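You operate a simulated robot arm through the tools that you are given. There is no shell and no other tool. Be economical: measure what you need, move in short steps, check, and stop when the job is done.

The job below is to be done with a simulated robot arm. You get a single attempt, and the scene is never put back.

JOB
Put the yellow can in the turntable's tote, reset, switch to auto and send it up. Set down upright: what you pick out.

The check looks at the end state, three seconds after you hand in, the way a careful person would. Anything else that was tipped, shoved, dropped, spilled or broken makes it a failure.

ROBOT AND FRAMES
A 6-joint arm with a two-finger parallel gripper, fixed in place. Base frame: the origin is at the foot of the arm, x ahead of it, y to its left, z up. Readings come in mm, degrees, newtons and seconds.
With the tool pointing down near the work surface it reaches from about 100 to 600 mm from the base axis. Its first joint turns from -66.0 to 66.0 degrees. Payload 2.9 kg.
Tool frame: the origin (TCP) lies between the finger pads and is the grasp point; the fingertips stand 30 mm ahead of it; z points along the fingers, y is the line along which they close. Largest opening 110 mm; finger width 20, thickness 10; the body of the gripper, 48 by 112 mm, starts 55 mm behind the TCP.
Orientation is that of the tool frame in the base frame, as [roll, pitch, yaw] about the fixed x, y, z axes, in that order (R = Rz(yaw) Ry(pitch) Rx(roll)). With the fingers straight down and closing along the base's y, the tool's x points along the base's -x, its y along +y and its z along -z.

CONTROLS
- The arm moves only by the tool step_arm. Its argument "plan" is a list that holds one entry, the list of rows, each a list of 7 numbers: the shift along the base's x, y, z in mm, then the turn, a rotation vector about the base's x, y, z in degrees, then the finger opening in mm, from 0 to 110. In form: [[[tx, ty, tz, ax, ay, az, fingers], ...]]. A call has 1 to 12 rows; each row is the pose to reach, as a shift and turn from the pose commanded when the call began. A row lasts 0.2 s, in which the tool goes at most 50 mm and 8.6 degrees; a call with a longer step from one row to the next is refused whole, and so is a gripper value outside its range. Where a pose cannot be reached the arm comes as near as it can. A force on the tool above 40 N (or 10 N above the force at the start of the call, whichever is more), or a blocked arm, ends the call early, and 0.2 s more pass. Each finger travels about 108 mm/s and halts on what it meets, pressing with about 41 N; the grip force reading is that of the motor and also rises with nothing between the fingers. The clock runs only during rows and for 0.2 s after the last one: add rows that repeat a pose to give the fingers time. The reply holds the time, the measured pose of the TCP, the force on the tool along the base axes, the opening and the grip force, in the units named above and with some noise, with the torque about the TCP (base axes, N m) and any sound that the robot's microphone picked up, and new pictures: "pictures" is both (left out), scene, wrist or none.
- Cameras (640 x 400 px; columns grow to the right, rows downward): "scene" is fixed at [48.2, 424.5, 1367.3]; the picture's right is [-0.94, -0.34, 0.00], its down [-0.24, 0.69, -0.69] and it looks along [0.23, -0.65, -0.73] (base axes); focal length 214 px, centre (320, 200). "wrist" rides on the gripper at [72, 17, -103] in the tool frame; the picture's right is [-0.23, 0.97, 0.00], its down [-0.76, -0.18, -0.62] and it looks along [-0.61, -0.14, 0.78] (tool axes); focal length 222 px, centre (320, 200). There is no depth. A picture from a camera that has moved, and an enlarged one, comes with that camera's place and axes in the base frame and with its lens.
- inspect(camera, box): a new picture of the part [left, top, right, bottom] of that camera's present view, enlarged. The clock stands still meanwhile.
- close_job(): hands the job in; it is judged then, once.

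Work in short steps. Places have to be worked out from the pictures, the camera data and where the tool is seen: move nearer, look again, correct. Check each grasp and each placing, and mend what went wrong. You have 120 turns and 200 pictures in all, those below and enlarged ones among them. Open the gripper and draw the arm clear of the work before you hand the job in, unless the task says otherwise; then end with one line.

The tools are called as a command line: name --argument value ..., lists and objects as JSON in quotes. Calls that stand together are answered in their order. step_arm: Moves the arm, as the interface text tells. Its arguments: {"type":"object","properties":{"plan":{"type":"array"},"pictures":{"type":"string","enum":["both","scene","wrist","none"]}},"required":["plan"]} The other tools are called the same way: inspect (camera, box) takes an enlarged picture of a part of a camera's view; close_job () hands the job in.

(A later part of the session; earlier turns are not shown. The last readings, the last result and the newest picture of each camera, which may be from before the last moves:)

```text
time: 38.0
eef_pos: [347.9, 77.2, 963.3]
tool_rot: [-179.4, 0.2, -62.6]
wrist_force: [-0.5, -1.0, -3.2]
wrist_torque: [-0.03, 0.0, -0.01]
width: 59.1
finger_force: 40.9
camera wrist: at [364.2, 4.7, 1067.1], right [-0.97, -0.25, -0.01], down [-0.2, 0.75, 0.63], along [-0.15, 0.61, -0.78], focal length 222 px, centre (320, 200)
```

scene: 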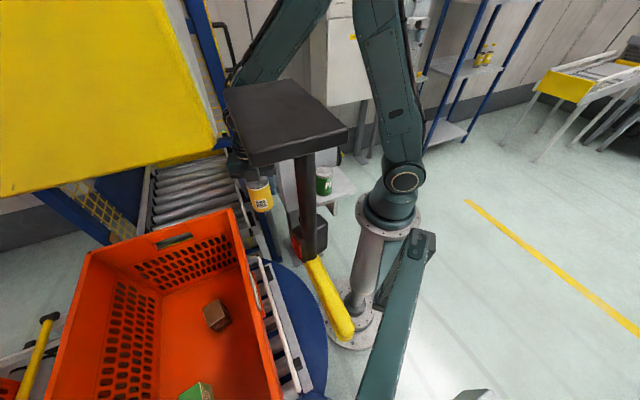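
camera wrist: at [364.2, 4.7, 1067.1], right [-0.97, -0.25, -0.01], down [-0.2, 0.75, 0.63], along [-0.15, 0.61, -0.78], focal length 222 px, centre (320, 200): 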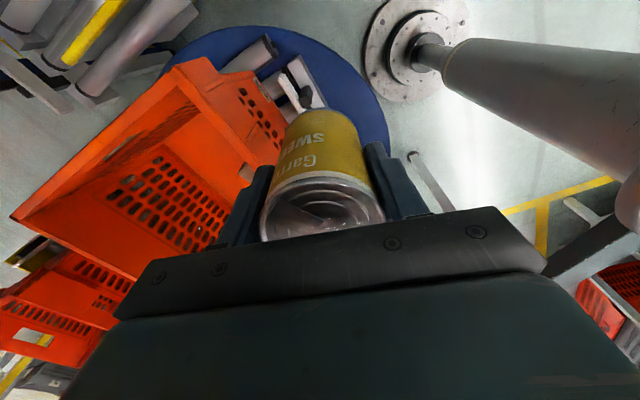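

Restored. I first draw in to (250,140), then swing past the corner to (250,225), keeping the wrist clear of it.

step_arm --plan '[[[-25, 5, 0, 0, 0, 2, 50], [-50, 20, -5, 0, 0, 4, 50], [-75, 40, -10, 0, 0, 6, 50], [-95, 65, -10, 0, 0, 8, 50]]]' --pictures "scene"

```text
time: 39.0
eef_pos: [252.7, 139.4, 951.7]
tool_rot: [-179.5, 0.1, -54.5]
wrist_force: [-0.2, -0.6, -3.1]
wrist_torque: [0.0, -0.02, -0.01]
width: 58.8
finger_force: 41.4
```

scene: 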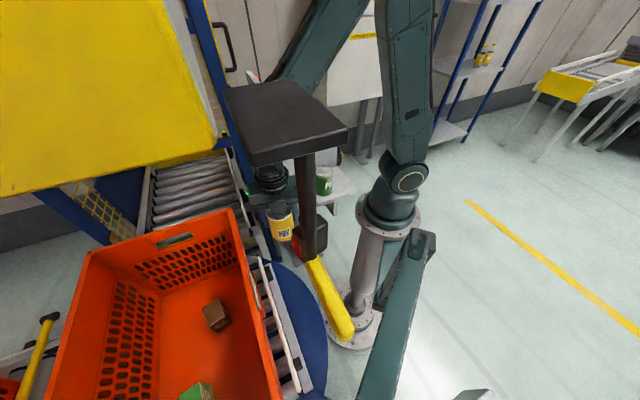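

Free so far. Next small swing to y≈225.

step_arm --plan '[[[0, 15, 0, 0, 0, 2, 50], [0, 30, 0, 0, 0, 4, 50], [0, 45, 0, 0, 0, 6, 50]]]' --pictures "scene"

```text
time: 39.8
eef_pos: [251.2, 185.5, 952.0]
tool_rot: [-179.6, 0.1, -48.5]
wrist_force: [0.9, -0.3, -3.1]
wrist_torque: [-0.03, -0.01, 0.03]
width: 59.4
finger_force: 40.3
```

scene: 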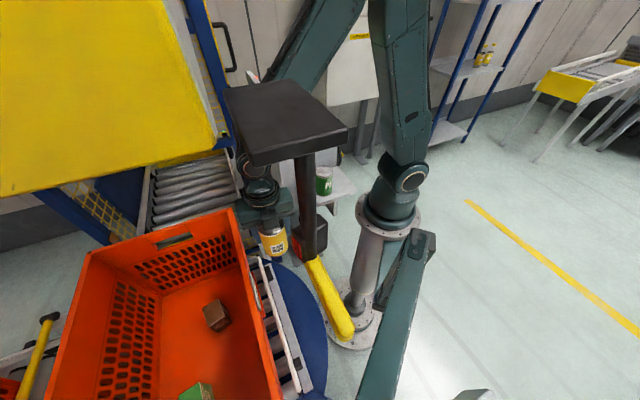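

step_arm --plan '[[[15, 18, -5, 0, 0, 1, 50], [30, 36, -10, 0, 0, 2, 50], [45, 54, -15, 0, 0, 3, 50], [58, 72, -20, 0, 0, 3, 50]]]' --pictures "scene"

```text
time: 40.8
eef_pos: [308.9, 258.8, 933.0]
tool_rot: [-179.5, 0.1, -45.5]
wrist_force: [0.0, -0.4, -3.0]
wrist_torque: [-0.01, 0.01, 0.01]
width: 59.2
finger_force: 41.1
```

scene: 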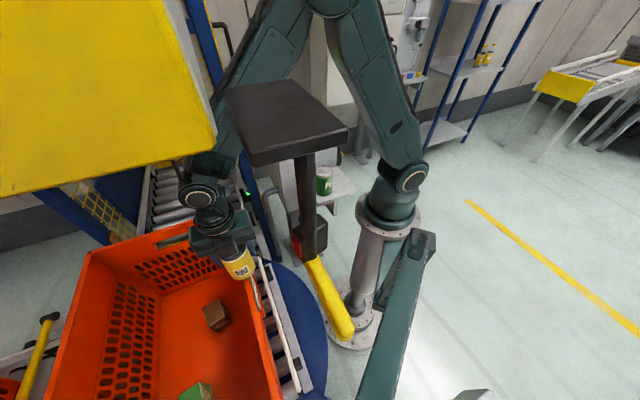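

Clear of the corner. I extend in the same direction to (375,330), slightly lower.

step_arm --plan '[[[16, 18, -5, 0, 0, 0.5, 50], [33, 36, -10, 0, 0, 0.5, 50], [50, 54, -15, 0, 0, 0.5, 50], [66, 71, -20, 0, 0, 0.5, 50]]]'

```text
time: 41.8
eef_pos: [376.7, 330.5, 913.4]
tool_rot: [-179.5, 0.1, -45.1]
wrist_force: [0.4, 0.8, -2.9]
wrist_torque: [-0.03, 0.01, 0.0]
width: 58.9
finger_force: 40.9
camera wrist: at [414.4, 266.9, 1017.7], right [-0.85, -0.53, -0.01], down [-0.42, 0.66, 0.63], along [-0.33, 0.54, -0.78], focal length 222 px, centre (320, 200)
```

scene: 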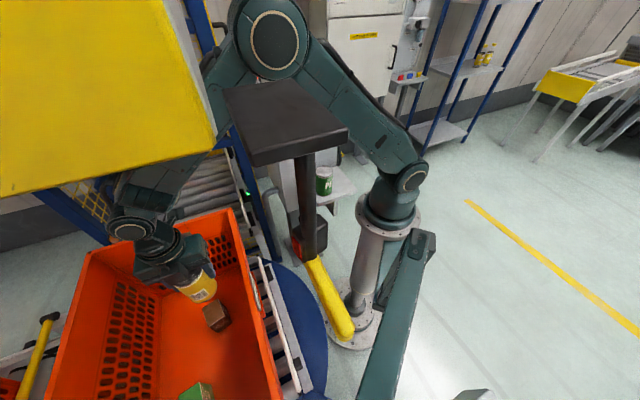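
wrist: 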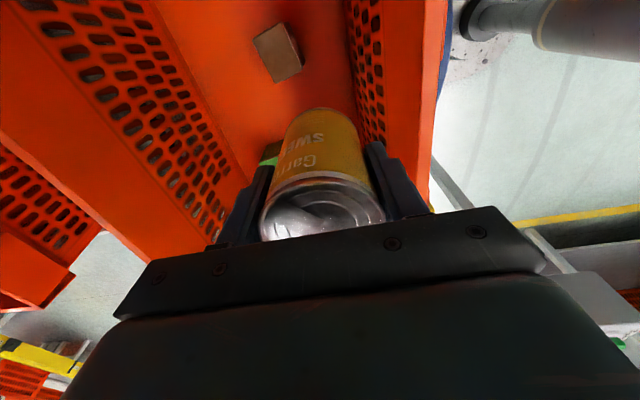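

The tote's inner wall foot is at x+y≈634 and the brown box at ≈(454,337), so I shift the set-down spot to (376,374), clear of both, still above the rim.

step_arm --plan '[[[0, 15, 0, 0, 0, 0, 50], [0, 30, -5, 0, 0, 0, 50], [0, 44, -10, 0, 0, 0, 50]]]'

```text
time: 42.6
eef_pos: [375.2, 373.2, 903.0]
tool_rot: [-179.6, 0.1, -45.1]
wrist_force: [0.1, -0.3, -3.4]
wrist_torque: [-0.01, 0.01, -0.03]
width: 59.0
finger_force: 40.7
camera wrist: at [413.4, 309.9, 1007.1], right [-0.85, -0.53, -0.01], down [-0.42, 0.66, 0.63], along [-0.33, 0.54, -0.78], focal length 222 px, centre (320, 200)
```

scene: 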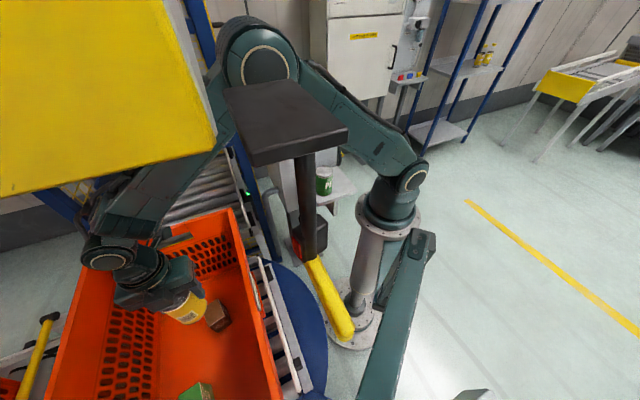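
wrist: 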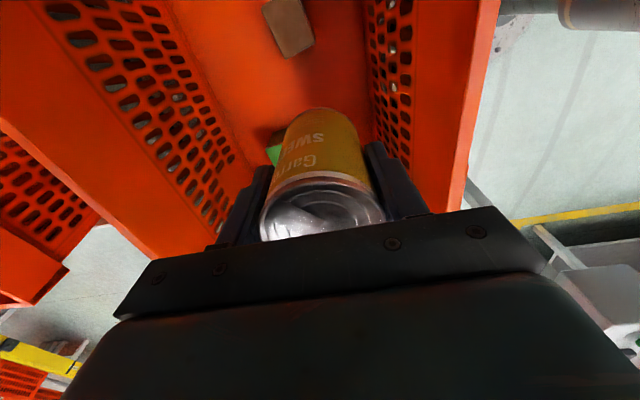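

Clear on all sides. I lower straight into the tote, first to z≈780.

step_arm --plan '[[[0, 0, -30, 0, 0, 0, 50], [0, 0, -60, 0, 0, 0, 50], [0, 0, -90, 0, 0, 0, 50], [0, 0, -120, 0, 0, 0, 50]]]'

```text
time: 43.6
eef_pos: [374.0, 374.7, 782.6]
tool_rot: [-179.5, 0.2, -45.0]
wrist_force: [0.1, 0.3, -3.4]
wrist_torque: [-0.02, -0.03, 0.0]
width: 59.3
finger_force: 41.0
camera wrist: at [413.4, 309.9, 887.0], right [-0.85, -0.53, -0.01], down [-0.42, 0.66, 0.63], along [-0.33, 0.54, -0.78], focal length 222 px, centre (320, 200)
```

scene: 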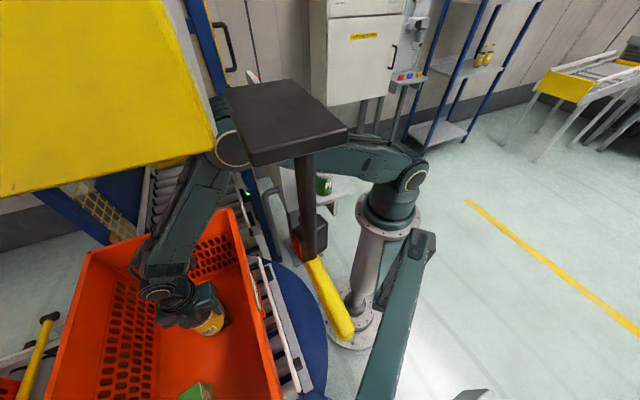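
wrist: 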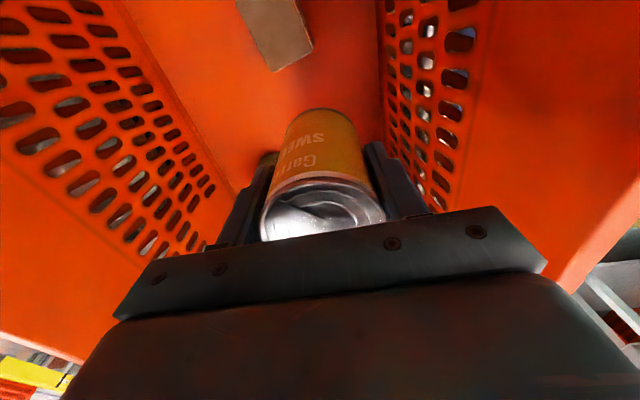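

Position is good inside the tote. I lower further, then slowly until touch.

step_arm --plan '[[[0, 0, -25, 0, 0, 0, 50], [0, 0, -50, 0, 0, 0, 50], [0, 0, -75, 0, 0, 0, 50], [0, 0, -95, 0, 0, 0, 50], [0, 0, -102, 0, 0, 0, 50], [0, 0, -108, 0, 0, 0, 50], [0, 0, -114, 0, 0, 0, 50]]]'

```text
time: 45.2
eef_pos: [376.0, 374.6, 669.8]
tool_rot: [-179.5, 0.1, -44.9]
wrist_force: [0.0, -0.2, -3.9]
wrist_torque: [-0.02, -0.05, 0.02]
width: 58.7
finger_force: 40.8
camera wrist: at [413.8, 310.2, 773.6], right [-0.85, -0.53, -0.01], down [-0.42, 0.66, 0.63], along [-0.33, 0.54, -0.78], focal length 222 px, centre (320, 200)
```

scene: 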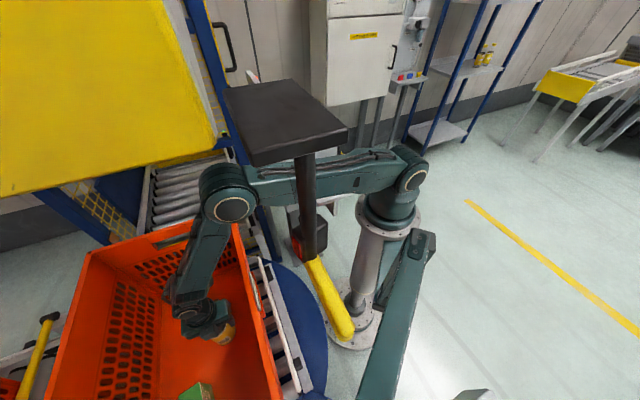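
wrist: 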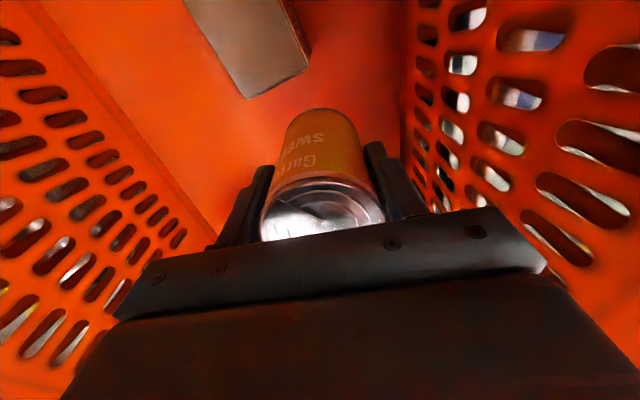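

No touch yet. I continue slowly downwards.

step_arm --plan '[[[0, 0, -6, 0, 0, 0, 50], [0, 0, -12, 0, 0, 0, 50], [0, 0, -18, 0, 0, 0, 50], [0, 0, -24, 0, 0, 0, 50], [0, 0, -30, 0, 0, 0, 50], [0, 0, -36, 0, 0, 0, 50], [0, 0, -42, 0, 0, 0, 50], [0, 0, -48, 0, 0, 0, 50]]]'

```text
time: 47.0
eef_pos: [376.5, 371.7, 621.4]
tool_rot: [-179.5, 0.1, -44.9]
wrist_force: [-0.5, -0.7, -2.5]
wrist_torque: [-0.01, -0.02, -0.02]
width: 58.9
finger_force: 40.8
camera wrist: at [414.9, 309.2, 725.6], right [-0.85, -0.53, -0.01], down [-0.42, 0.66, 0.63], along [-0.33, 0.54, -0.78], focal length 222 px, centre (320, 200)
```

scene: 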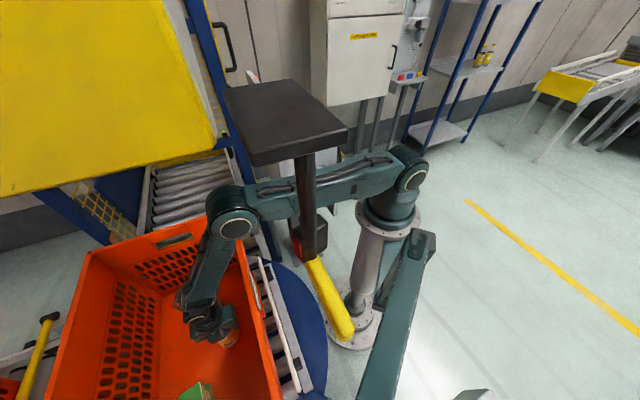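
wrist: 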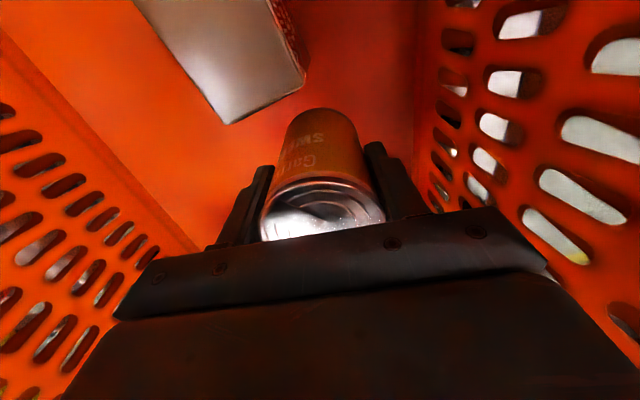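

step_arm --plan '[[[0, 0, -5, 0, 0, 0, 50], [0, 0, -10, 0, 0, 0, 50], [0, 0, -15, 0, 0, 0, 50], [0, 0, -20, 0, 0, 0, 50], [0, 0, -25, 0, 0, 0, 50], [0, 0, -30, 0, 0, 0, 50], [0, 0, -35, 0, 0, 0, 50], [0, 0, -40, 0, 0, 0, 50]]]' --pictures "wrist"

```text
time: 48.8
eef_pos: [375.9, 372.8, 580.8]
tool_rot: [-179.5, 0.1, -45.0]
wrist_force: [0.2, -0.4, -3.3]
wrist_torque: [-0.05, -0.02, 0.01]
width: 58.9
finger_force: 41.0
camera wrist: at [413.9, 309.7, 685.3], right [-0.85, -0.53, -0.01], down [-0.42, 0.66, 0.63], along [-0.33, 0.54, -0.78], focal length 222 px, centre (320, 200)
```

wrist: 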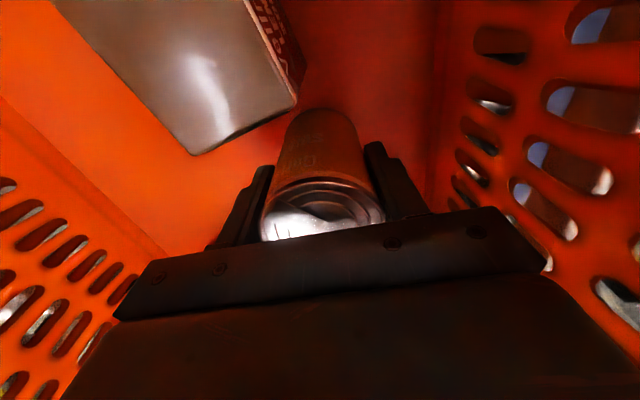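

The brown box's edge passes only ≈8 mm from the can, so I shift away from it by 19 mm, then keep lowering.

step_arm --plan '[[[-8, 6, 0, 0, 0, 0, 50], [-16, 11, 0, 0, 0, 0, 50], [-16, 11, -6, 0, 0, 0, 50], [-16, 11, -12, 0, 0, 0, 50], [-16, 11, -18, 0, 0, 0, 50], [-16, 11, -24, 0, 0, 0, 50], [-16, 11, -30, 0, 0, 0, 50], [-16, 11, -36, 0, 0, 0, 50]]]' --pictures "both"

```text
time: 50.6
eef_pos: [362.2, 386.9, 548.7]
tool_rot: [-179.2, 0.0, -45.0]
wrist_force: [-1.6, -3.2, 8.2]
wrist_torque: [-0.36, 0.41, 0.06]
width: 58.8
finger_force: 41.1
stopped in row 8: the force on the tool passed its limit at 50 N (the readings are from after the stop); the commanded pose is now the measured one
camera wrist: at [400.3, 322.4, 653.3], right [-0.85, -0.53, -0.01], down [-0.42, 0.66, 0.63], along [-0.32, 0.54, -0.78], focal length 222 px, centre (320, 200)
```

scene: 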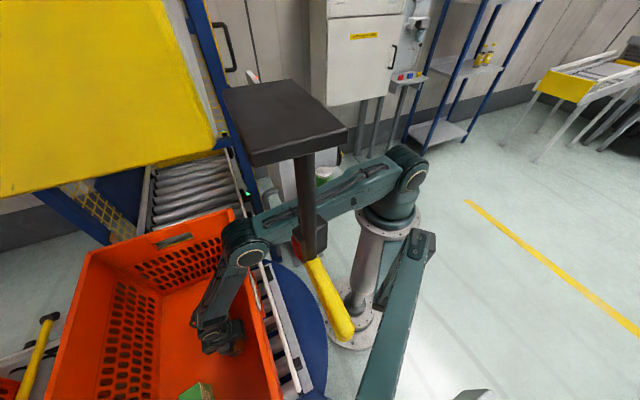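
wrist: 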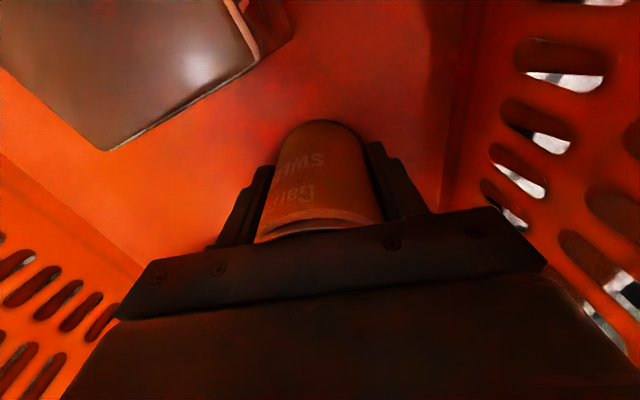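

Floor contact. The can slid up a little in the grip or tilted slightly; I ease up 2 mm and look before releasing.

step_arm --plan '[[[0, 0, 3, 0, 0, 0, 50], [0, 0, 3, 0, 0, 0, 50]]]' --pictures "none"

inspect --camera "wrist" --box '[200, 80, 460, 260]'

inspect --camera "scene" --box '[140, 220, 320, 400]'

```text
time: 51.2
eef_pos: [362.0, 385.9, 550.6]
tool_rot: [-179.3, 0.0, -44.9]
wrist_force: [-0.6, 0.3, -3.9]
wrist_torque: [0.0, 0.0, 0.02]
width: 58.9
finger_force: 41.7
```

```text
2.22 times, centred on (330, 170) of wrist
camera zoom: at [400.2, 322.2, 655.8], right [-0.85, -0.53, -0.01], down [-0.42, 0.66, 0.63], along [-0.32, 0.54, -0.78], focal length 494 px, centre (298, 267)
```

zoom: 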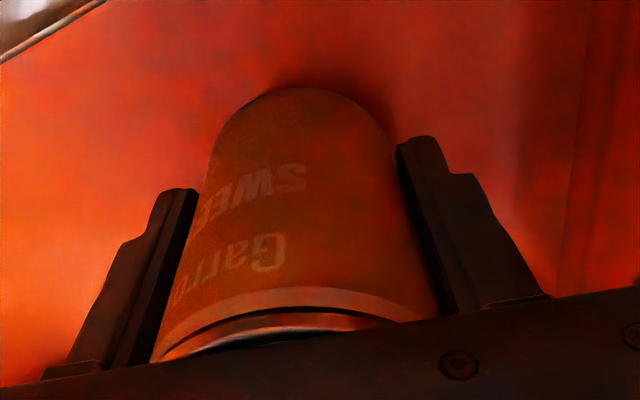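

```text
2.22 times, centred on (230, 310) of scene
camera zoom: at [48.2, 424.6, 1367.3], right [-0.94, -0.34, 0.0], down [-0.24, 0.69, -0.69], along [0.23, -0.65, -0.73], focal length 477 px, centre (520, -44)
```

zoom: 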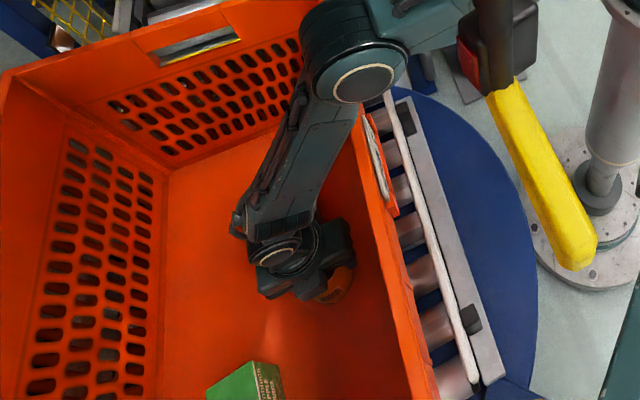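

It mainly slid up in the fingers and still hangs upright. I lower 2 mm and open gently.

step_arm --plan '[[[0, 0, -1.5, 0, 0, 0, 50], [0, 0, -2, 0, 0, 0, 59], [0, 0, -2, 0, 0, 0, 62], [0, 0, -2, 0, 0, 0, 66], [0, 0, -2, 0, 0, 0, 72], [0, 0, -2, 0, 0, 0, 76], [0, 0, -2, 0, 0, 0, 76]]]' --pictures "wrist"

```text
time: 52.8
eef_pos: [362.9, 386.4, 549.3]
tool_rot: [-179.3, 0.1, -45.0]
wrist_force: [0.3, -0.7, -0.4]
wrist_torque: [0.02, 0.0, -0.02]
width: 76.1
finger_force: 0.0
camera wrist: at [400.2, 322.8, 654.3], right [-0.85, -0.53, -0.01], down [-0.42, 0.66, 0.63], along [-0.32, 0.54, -0.78], focal length 222 px, centre (320, 200)
```

wrist: 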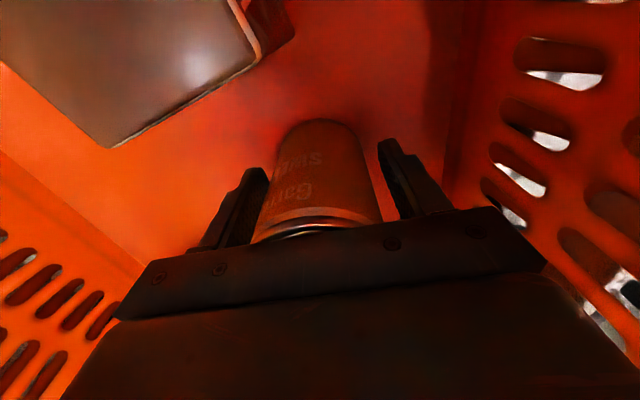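

Released, can stands. I rise straight up.

step_arm --plan '[[[0, 0, 10, 0, 0, 0, 80], [0, 0, 30, 0, 0, 0, 80], [0, 0, 60, 0, 0, 0, 80], [0, 0, 100, 0, 0, 0, 80], [0, 0, 140, 0, 0, 0, 80], [0, 0, 180, 0, 0, 0, 80], [0, 0, 220, 0, 0, 0, 80], [0, 0, 260, 0, 0, 0, 80]]]'

```text
time: 54.6
eef_pos: [360.9, 388.0, 810.4]
tool_rot: [-179.3, 0.0, -45.0]
wrist_force: [0.0, -0.1, -0.4]
wrist_torque: [0.04, 0.0, -0.03]
width: 79.9
finger_force: 0.1
camera wrist: at [399.3, 323.4, 914.2], right [-0.85, -0.53, -0.01], down [-0.42, 0.66, 0.63], along [-0.32, 0.54, -0.78], focal length 222 px, centre (320, 200)
```

scene: 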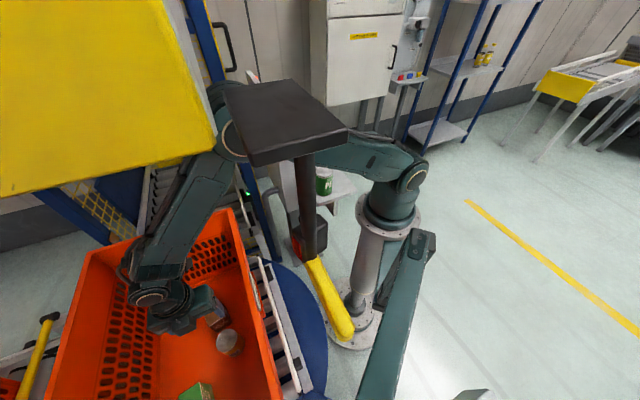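
wrist: 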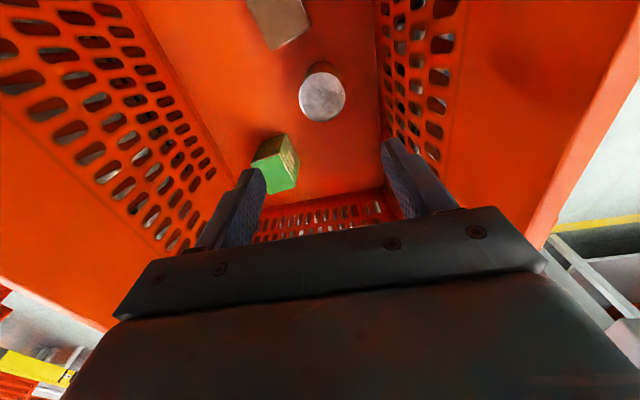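

The can stands upright in the tote, clear of both boxes. I retrace the safe route out around the deck corner.

step_arm --plan '[[[0, 0, 40, 0, 0, 0, 80], [0, 0, 80, 0, 0, 0, 80], [0, -20, 105, 0, 0, 0, 80], [8, -45, 110, 0, 0, 0, 80], [0, -75, 115, 0, 0, 0, 80], [-25, -100, 120, 0, 0, 0, 80], [-50, -128, 125, 0, 0, 0, 80], [-80, -165, 135, 0, 0, -1, 80], [-110, -200, 142, 0, 0, -3, 80], [-109, -225, 142, 0, 0, -6, 80], [-108, -248, 142, 0, 0, -9, 80]]]' --pictures "scene"

```text
time: 57.0
eef_pos: [253.2, 137.4, 950.6]
tool_rot: [-179.3, 0.1, -54.0]
wrist_force: [0.0, 0.0, 0.6]
wrist_torque: [-0.03, 0.01, 0.0]
width: 80.1
finger_force: 0.0
```

scene: 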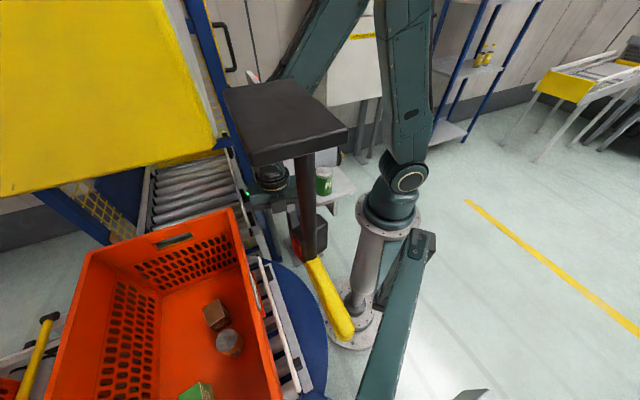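

Scene is as before with the can upright. Now I swing back toward the panel: draw in, rise, and turn the tool (camera towards the base), fingers closing.

step_arm --plan '[[[-5, -30, 0, 0, 0, -8.5, 60], [-10, -65, 0, 0, 0, -17, 40], [-10, -100, 10, 0, 0, -25.5, 20], [-5, -135, 30, 0, 0, -34, 0], [0, -170, 60, 0, 0, -42.5, 0], [10, -205, 90, 0, 0, -51, 0], [20, -240, 120, 0, 0, -59.5, 0], [35, -275, 150, 0, 0, -68, 0], [50, -310, 180, 0, 0, -76.5, 0], [60, -340, 190, 0, 0, -85, 0], [70, -370, 200, 0, 0, -93.5, 0], [80, -400, 200, 0, 0, -102, 0]]]' --pictures "scene"

```text
time: 59.6
eef_pos: [334.8, -262.4, 1152.0]
tool_rot: [-179.2, 0.1, -156.1]
wrist_force: [0.1, 0.8, 0.4]
wrist_torque: [0.02, -0.01, -0.01]
width: 0.0
finger_force: 37.5
```

scene: 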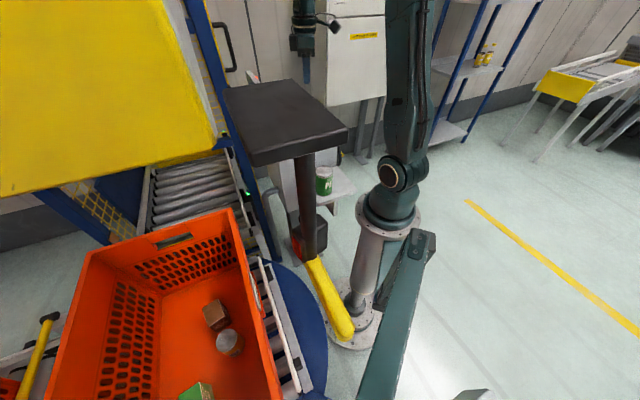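

step_arm --plan '[[[5, -10, 0, 0, 0, -8.5, 0], [10, -20, 0, 0, 0, -17, 0], [15, -30, 0, 0, 0, -25.5, 0], [20, -40, -5, 0, 0, -34, 0], [25, -55, -10, 0, 0, -42.5, 0], [30, -70, -15, 0, 0, -51, 0], [38, -85, -20, 0, 0, -59.5, 0], [45, -98, -22, 0, 0, -68, 0]]]' --pictures "wrist"

```text
time: 61.4
eef_pos: [379.3, -361.7, 1129.9]
tool_rot: [-179.3, 0.1, 135.8]
wrist_force: [1.4, 0.7, 0.7]
wrist_torque: [0.01, 0.0, 0.02]
width: 0.0
finger_force: 38.0
camera wrist: at [339.5, -297.0, 1234.5], right [0.84, 0.54, -0.01], down [0.43, -0.65, 0.63], along [0.33, -0.53, -0.78], focal length 222 px, centre (320, 200)
```

wrist: 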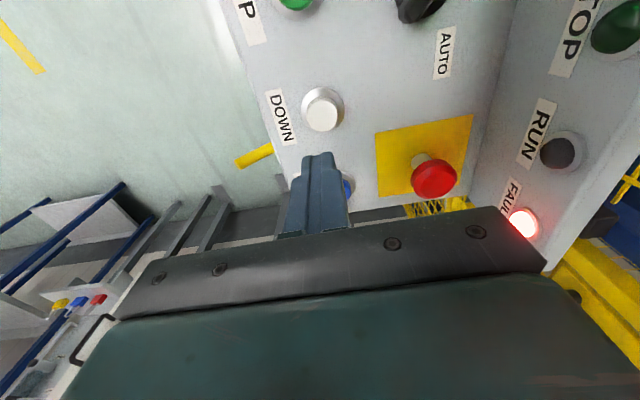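

RESET sits right past my fingertip. I tilt the tool 30° outward for reach and bring the tip to about 35 mm above RESET at (447,-428).

step_arm --plan '[[[10, -10, -5, -5.2, -5.4, 0, 0], [22, -21, -15, -10.4, -10.8, 0, 0], [34, -33, -30, -15.6, -16.2, 0, 0], [46, -45, -50, -20.7, -21.6, 0, 0], [57, -56, -66, -20.7, -21.6, 0, 0]]]' --pictures "wrist"

```text
time: 62.6
eef_pos: [436.0, -415.5, 1064.6]
tool_rot: [-179.4, 30.1, 135.9]
wrist_force: [-0.9, 0.8, -0.5]
wrist_torque: [0.01, 0.04, -0.01]
width: 0.1
finger_force: 37.6
camera wrist: at [365.4, -323.2, 1117.8], right [0.82, 0.56, 0.11], down [0.13, -0.36, 0.92], along [0.55, -0.75, -0.37], focal length 222 px, centre (320, 200)
```

wrist: 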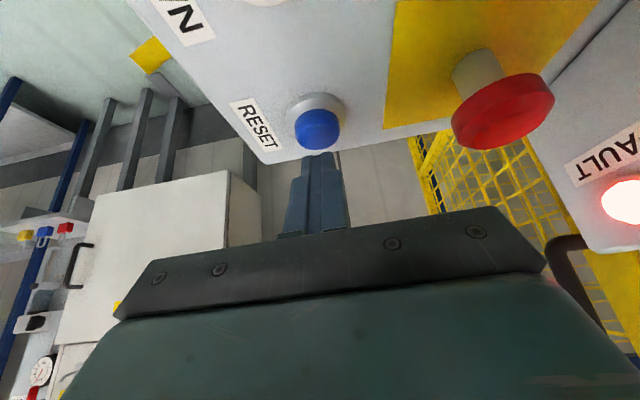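

Tip is ~3-6 mm short of RESET at (450,-432,≈1003). I correct and press straight down in small steps, watching the force.

step_arm --plan '[[[3, -6, -10, 0, 0, 0, 0], [3, -6, -20, 0, 0, 0, 0], [3, -6, -27, 0, 0, 0, 0], [3, -6, -31, 0, 0, 0, 0], [3, -6, -34, 0, 0, 0, 0]]]' --pictures "wrist"

```text
time: 63.6
eef_pos: [441.5, -423.6, 1043.9]
tool_rot: [-179.5, 31.4, 135.9]
wrist_force: [0.4, -0.6, 7.6]
wrist_torque: [-0.04, -0.07, -0.02]
width: 0.0
finger_force: 37.8
heard: click
stopped in row 5: the force on the tool passed its limit at 44 N (the readings are from after the stop); the commanded pose is now the measured one
camera wrist: at [370.5, -329.8, 1095.1], right [0.82, 0.56, 0.11], down [0.11, -0.35, 0.93], along [0.56, -0.75, -0.35], focal length 222 px, centre (320, 200)
```

wrist: 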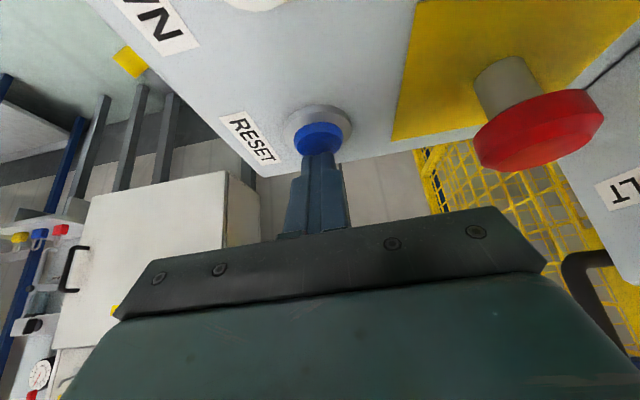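

A click was heard. I lift off and check the FAULT lamp.

step_arm --plan '[[[-2, 2, 15, 0, 0, 0, 0], [-5, 5, 40, 0, 0, 0, 0], [-12, 12, 65, 5, 5.2, 0, 0], [-22, 22, 85, 10.4, 10.8, 0, 0], [-34, 34, 95, 15.6, 16.2, 0, 0], [-46, 46, 100, 21.2, 22, 0, 0]]]' --pictures "both"

```text
time: 65.0
eef_pos: [394.7, -376.1, 1141.4]
tool_rot: [-179.3, 0.4, 135.9]
wrist_force: [-0.4, -0.3, 0.9]
wrist_torque: [0.03, 0.0, -0.01]
width: 0.0
finger_force: 37.8
camera wrist: at [354.0, -312.3, 1245.7], right [0.84, 0.54, -0.01], down [0.43, -0.65, 0.63], along [0.33, -0.53, -0.78], focal length 222 px, centre (320, 200)
```

scene: 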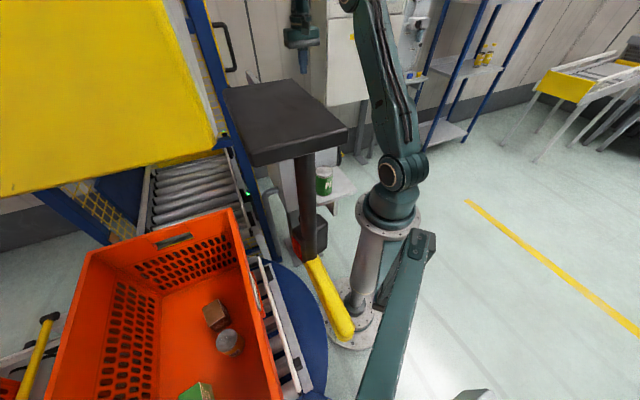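
wrist: 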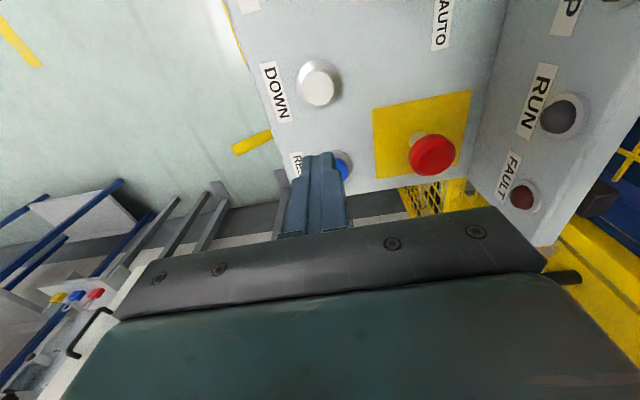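

FAULT is out: the reset worked. Next I go above the selector (≈(386,-240)), turn so the fingers close across its bar, and open to 60.

step_arm --plan '[[[-1, 12, 0, 0, 0, 8.1, 10], [-2, 25, 0, 0, 0, 16.2, 20], [-3, 37, 0, 0, 0, 24.3, 30], [-4, 50, 0, 0, 0, 32.4, 40], [-5, 62, 0, 0, 0, 40.5, 50], [-6, 75, 0, 0, 0, 48.6, 60], [-7, 87, 0, 0, 0, 56.7, 60], [-8, 100, 0, 0, 0, 64.7, 60], [-9, 112, 0, 0, 0, 72.8, 60], [-9, 124, 0, 0, 0, 80.9, 60], [-9, 136, 0, 0, 0, 89, 60]]]' --pictures "wrist"

```text
time: 67.4
eef_pos: [385.9, -240.3, 1141.4]
tool_rot: [-179.3, 0.4, -134.9]
wrist_force: [0.1, -0.5, 0.6]
wrist_torque: [0.0, 0.03, -0.01]
width: 60.0
finger_force: 0.1
camera wrist: at [320.4, -278.9, 1244.8], right [-0.53, 0.85, -0.01], down [0.66, 0.42, 0.63], along [0.54, 0.33, -0.78], focal length 222 px, centre (320, 200)
```

wrist: 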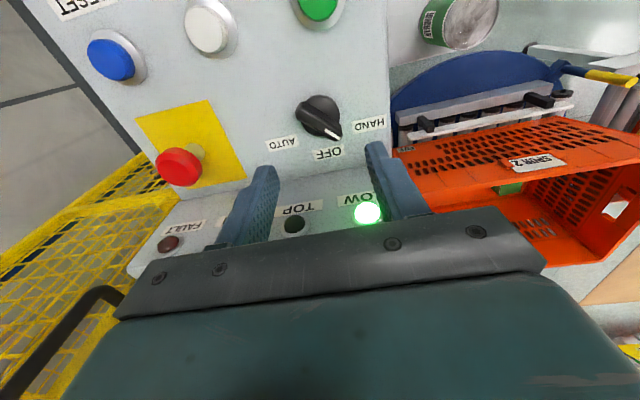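

inspect --camera "wrist" --box '[230, 60, 410, 180]'

```text
3.33 times, centred on (320, 120) of wrist
camera zoom: at [320.4, -278.9, 1244.8], right [-0.53, 0.85, -0.01], down [0.66, 0.42, 0.63], along [0.54, 0.33, -0.78], focal length 740 px, centre (320, 467)
```

zoom: 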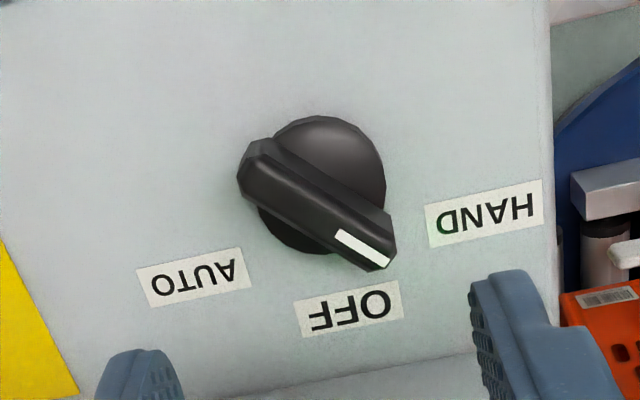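

The selector bar points at azimuth ≈82°, nearer HAND than OFF; its axis is ≈(392,-238), top ≈1018. I turn to straddle the bar and descend to 1060 for a closer look.

step_arm --plan '[[[2, 0, -10, 0, 0, 7.4, 60], [4, 1, -25, 0, 0, 14.8, 60], [6, 2, -40, 0, 0, 22.2, 60], [6, 2, -55, 0, 0, 29.6, 60], [6, 2, -70, 0, 0, 37, 60], [6, 2, -80, 0, 0, 37, 60]]]' --pictures "wrist"

```text
time: 68.8
eef_pos: [391.8, -238.8, 1060.5]
tool_rot: [-179.3, 0.5, -98.0]
wrist_force: [0.3, 0.3, -0.1]
wrist_torque: [0.03, 0.0, 0.02]
width: 60.0
finger_force: 0.1
camera wrist: at [362.6, -308.8, 1163.8], right [-0.93, 0.36, -0.01], down [0.27, 0.73, 0.63], along [0.24, 0.59, -0.78], focal length 222 px, centre (320, 200)
```

wrist: 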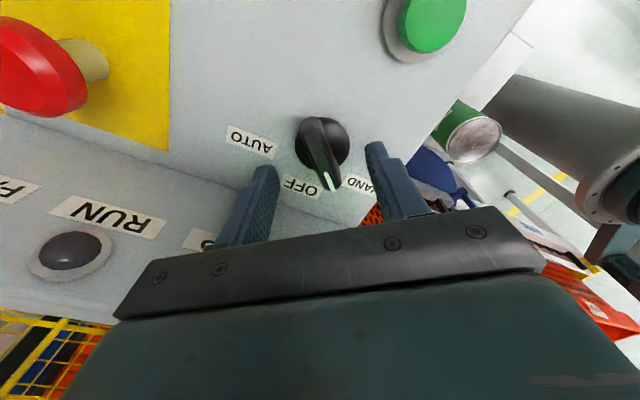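

The bar lies centred between the fingers and aligned. I lower to TCP ≈1038 and close on it.

step_arm --plan '[[[0, 1, -8, 0, 0, 0, 60], [0, 1, -16, 0, 0, 0, 60], [0, 1, -22, 0, 0, 0, 60], [0, 1, -22, 0, 0, 0, 40], [0, 1, -22, 0, 0, 0, 20], [0, 1, -22, 0, 0, 0, 10], [0, 1, -22, 0, 0, 0, 8], [0, 1, -22, 0, 0, 0, 8]]]' --pictures "wrist"

```text
time: 70.2
eef_pos: [390.0, -236.0, 1041.7]
tool_rot: [-179.2, 0.5, -98.1]
wrist_force: [8.1, -2.3, 2.9]
wrist_torque: [-0.07, -0.05, 0.08]
width: 15.9
finger_force: 5.9
stopped in row 6: the force on the tool passed its limit at 48 N (the readings are from after the stop); the commanded pose is now the measured one
camera wrist: at [361.1, -306.6, 1145.1], right [-0.93, 0.36, -0.01], down [0.28, 0.73, 0.63], along [0.24, 0.58, -0.78], focal length 222 px, centre (320, 200)
```

wrist: 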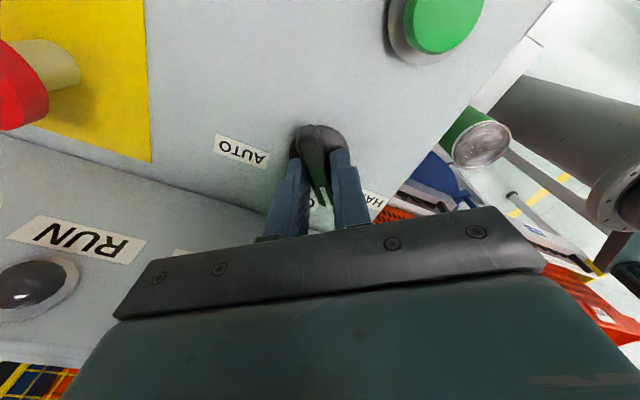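

Touched the bar off-centre (force +x means the bar lies a few mm to +x). I open a little, shift +5 mm in x, and close again.

step_arm --plan '[[[0, 0, 0, 0, 0, 0, 30], [5, 0, 0, 0, 0, 0, 30], [5, 0, 0, 0, 0, 0, 22], [5, 0, 0, 0, 0, 0, 14], [5, 0, 0, 0, 0, 0, 10], [5, 0, 0, 0, 0, 0, 10]]]' --pictures "wrist"

```text
time: 71.6
eef_pos: [391.9, -238.1, 1042.5]
tool_rot: [-179.8, 0.5, -98.4]
wrist_force: [-20.1, -0.8, 17.1]
wrist_torque: [-0.07, 0.85, -0.02]
width: 19.8
finger_force: 9.2
camera wrist: at [363.2, -306.4, 1145.0], right [-0.93, 0.37, 0.0], down [0.28, 0.72, 0.63], along [0.23, 0.59, -0.78], focal length 222 px, centre (320, 200)
```

wrist: 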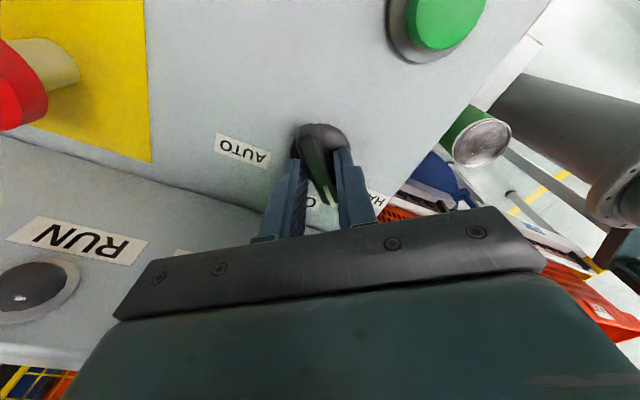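

Over-corrected, and fz suggests the tips rub on the round base. I open, raise 5 mm, shift back 3 mm and close again.

step_arm --plan '[[[0, 0, 2, 0, 0, 0, 30], [-3, 0, 5, 0, 0, 0, 30], [-3, 0, 5, 0, 0, 0, 22], [-3, 0, 5, 0, 0, 0, 16], [-3, 0, 5, 0, 0, 0, 12], [-3, 0, 5, 0, 0, 0, 10]]]' --pictures "none"

```text
time: 73.0
eef_pos: [391.2, -237.0, 1046.1]
tool_rot: [-179.7, 0.6, -98.3]
wrist_force: [-0.6, 1.5, -3.3]
wrist_torque: [0.04, 0.41, 0.03]
width: 13.6
finger_force: 44.9
```

Well gripped now (13.6 mm, no side load). I turn clockwise towards AUTO.

step_arm --plan '[[[0, 0, 0, 0, 0, -7, 8], [0, 0, 0, 0, 0, -14, 8], [0, 0, 0, 0, 0, -21, 8], [0, 0, 0, 0, 0, -28, 8], [0, 0, 0, 0, 0, -35, 8], [0, 0, 0, 0, 0, -42, 8]]]' --pictures "wrist"

```text
time: 74.4
eef_pos: [392.1, -236.9, 1046.4]
tool_rot: [-179.4, 0.5, -140.5]
wrist_force: [13.4, -5.0, 3.7]
wrist_torque: [-0.1, 0.86, 0.07]
width: 13.9
finger_force: 45.3
camera wrist: at [323.1, -269.9, 1149.8], right [-0.44, 0.9, -0.01], down [0.69, 0.35, 0.63], along [0.57, 0.28, -0.77], focal length 222 px, centre (320, 200)
```

wrist: 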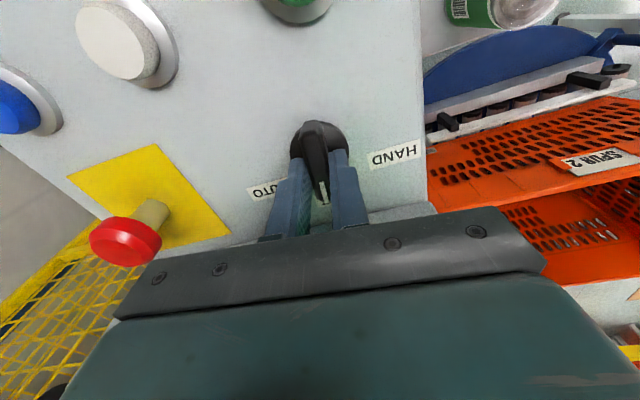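

The bar turns with me and now points at OFF. I continue towards AUTO.

step_arm --plan '[[[0, 0, 0, 0, 0, -7, 8], [0, 0, 0, 0, 0, -14, 8], [0, 0, 0, 0, 0, -21, 8], [0, 0, 0, 0, 0, -28, 8], [0, 0, 0, 0, 0, -35, 8], [0, 0, 0, 0, 0, -41, 8]]]' --pictures "wrist"

```text
time: 75.8
eef_pos: [392.5, -238.8, 1045.8]
tool_rot: [-179.3, 0.9, 178.7]
wrist_force: [16.3, -19.3, 3.9]
wrist_torque: [0.23, -0.21, 1.08]
width: 14.1
finger_force: 45.5
camera wrist: at [318.0, -218.7, 1149.4], right [0.25, 0.97, -0.01], down [0.75, -0.19, 0.64], along [0.61, -0.16, -0.77], focal length 222 px, centre (320, 200)
```

wrist: 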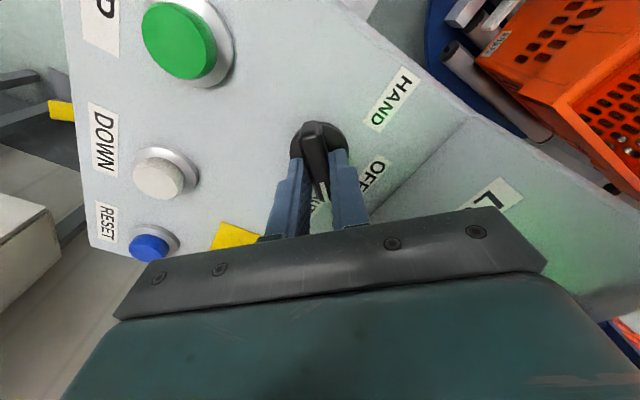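

The torque rose to 1.1 Nm with the bar on AUTO — likely the end stop. I release and look.

step_arm --plan '[[[0, 0, 0, 0, 0, 0, 25], [0, 0, 0, 0, 0, 0, 40], [0, 0, 20, 0, 0, 0, 50], [0, 0, 50, 0, 0, 0, 50], [0, 0, 80, 0, 0, 0, 50]]]' --pictures "wrist"

inspect --camera "wrist" --box '[210, 40, 450, 190]'

```text
time: 77.0
eef_pos: [389.1, -235.4, 1126.6]
tool_rot: [-179.7, 0.5, 178.6]
wrist_force: [-0.3, 0.0, -0.4]
wrist_torque: [0.01, 0.0, -0.01]
width: 50.1
finger_force: 0.1
camera wrist: at [315.4, -216.9, 1230.1], right [0.25, 0.97, 0.0], down [0.75, -0.19, 0.63], along [0.61, -0.16, -0.78], focal length 222 px, centre (320, 200)
```

wrist: 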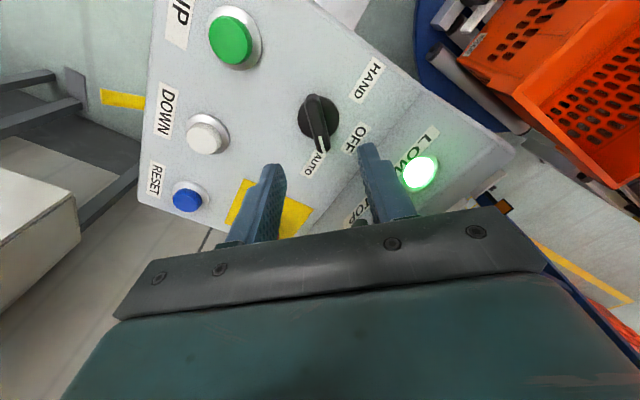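

```text
2.67 times, centred on (330, 115) of wrist
camera zoom: at [315.4, -216.9, 1230.1], right [0.25, 0.97, 0.0], down [0.75, -0.19, 0.63], along [0.61, -0.16, -0.78], focal length 592 px, centre (293, 427)
```

zoom: 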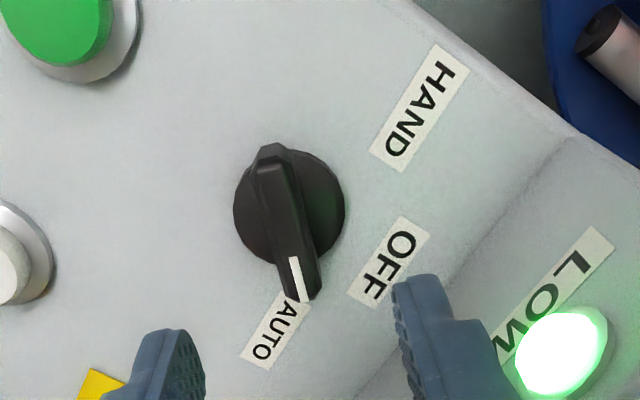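

The pointer sits on AUTO and stays there. Now I close the fingers and go above UP at ≈(311,-291).

step_arm --plan '[[[-15, -10, 0, 0, 0, 0, 20], [-35, -25, 0, 0, 0, 0, 0], [-55, -40, 0, 0, 0, 0, 0], [-78, -55, -20, 0, 0, 0, 0], [-78, -55, -45, 0, 0, 0, 0]]]' --pictures "wrist"

```text
time: 78.2
eef_pos: [310.8, -291.6, 1080.9]
tool_rot: [-179.6, 0.6, 178.7]
wrist_force: [-0.3, 0.3, -0.6]
wrist_torque: [0.0, -0.04, -0.02]
width: 0.0
finger_force: 38.3
camera wrist: at [237.2, -272.2, 1184.2], right [0.25, 0.97, 0.0], down [0.75, -0.19, 0.63], along [0.61, -0.16, -0.78], focal length 222 px, centre (320, 200)
```

wrist: 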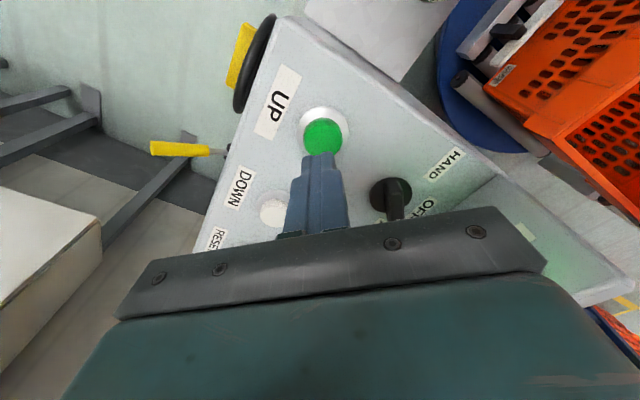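

I correct by (-3,+3) and press UP.

step_arm --plan '[[[-3, 3, -15, 0, 0, 0, 0], [-3, 3, -27, 0, 0, 0, 0], [-3, 3, -33, 0, 0, 0, 0], [-3, 3, -37, 0, 0, 0, 0], [-3, 3, -41, 0, 0, 0, 0], [-3, 3, -44, 0, 0, 0, 0]]]' --pictures "both"

```text
time: 79.6
eef_pos: [308.6, -290.1, 1040.9]
tool_rot: [-179.4, 0.7, 178.6]
wrist_force: [-6.2, 4.6, 16.6]
wrist_torque: [0.2, 0.39, -0.01]
width: 0.0
finger_force: 38.0
heard: click
stopped in row 6: the force on the tool passed its limit at 44 N (the readings are from after the stop); the commanded pose is now the measured one
camera wrist: at [235.2, -268.9, 1145.7], right [0.25, 0.97, -0.01], down [0.75, -0.19, 0.63], along [0.61, -0.16, -0.77], focal length 222 px, centre (320, 200)
```

scene: 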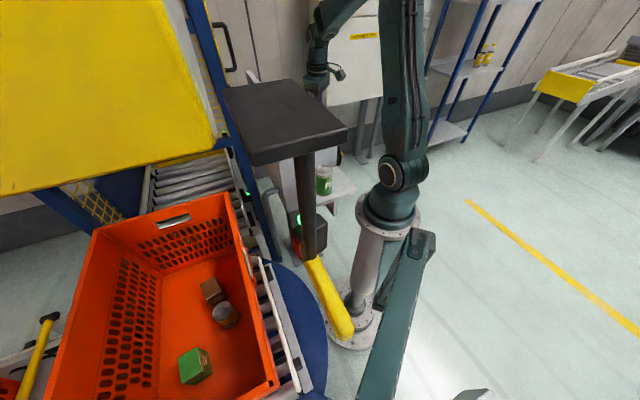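
wrist: 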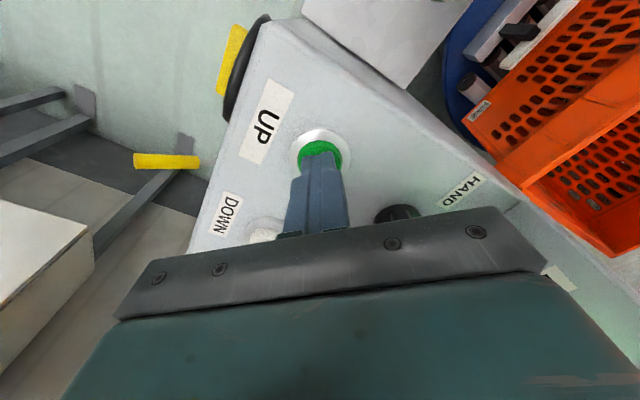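

Click heard: the tote is rolling towards the lift and the beacon turned green. I lift off the button and keep clear while it runs.

step_arm --plan '[[[0, 0, 20, 0, 0, 0, 0], [-10, 5, 50, 0, 0, 0, 20], [-20, 10, 80, 0, 0, 0, 50], [-30, 15, 110, 0, 0, 0, 50], [-30, 15, 130, 0, 0, 0, 50], [-30, 15, 130, 0, 0, 0, 50], [-30, 15, 130, 0, 0, 0, 50], [-30, 15, 130, 0, 0, 0, 50], [-30, 15, 130, 0, 0, 0, 50], [-30, 15, 130, 0, 0, 0, 50], [-30, 15, 130, 0, 0, 0, 50], [-30, 15, 130, 0, 0, 0, 50]]]' --pictures "both"

```text
time: 82.2
eef_pos: [280.3, -273.7, 1172.9]
tool_rot: [-179.3, 0.7, 178.7]
wrist_force: [-0.3, 0.9, -0.5]
wrist_torque: [-0.01, -0.02, 0.0]
width: 50.2
finger_force: 0.0
camera wrist: at [205.7, -253.8, 1275.4], right [0.25, 0.97, -0.01], down [0.75, -0.19, 0.63], along [0.61, -0.16, -0.77], focal length 222 px, centre (320, 200)
```

scene: 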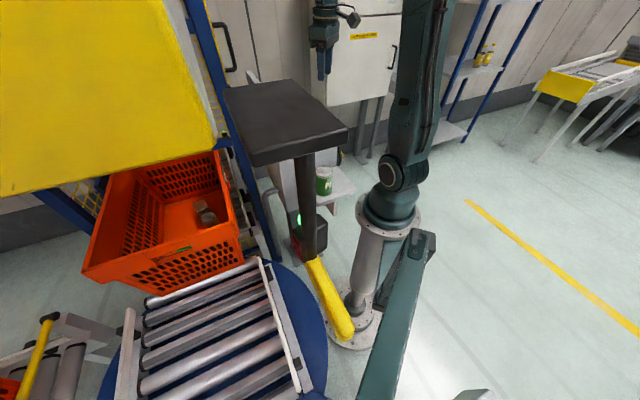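
wrist: 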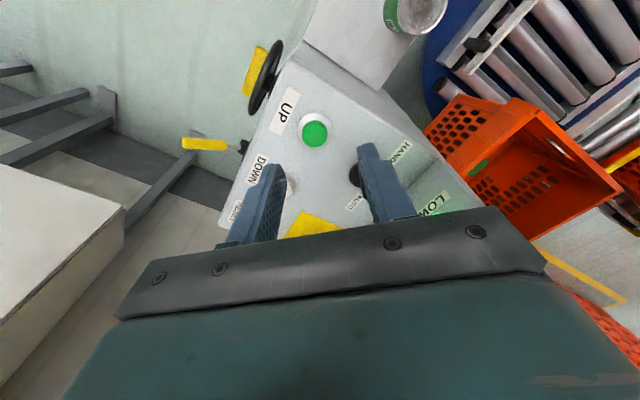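

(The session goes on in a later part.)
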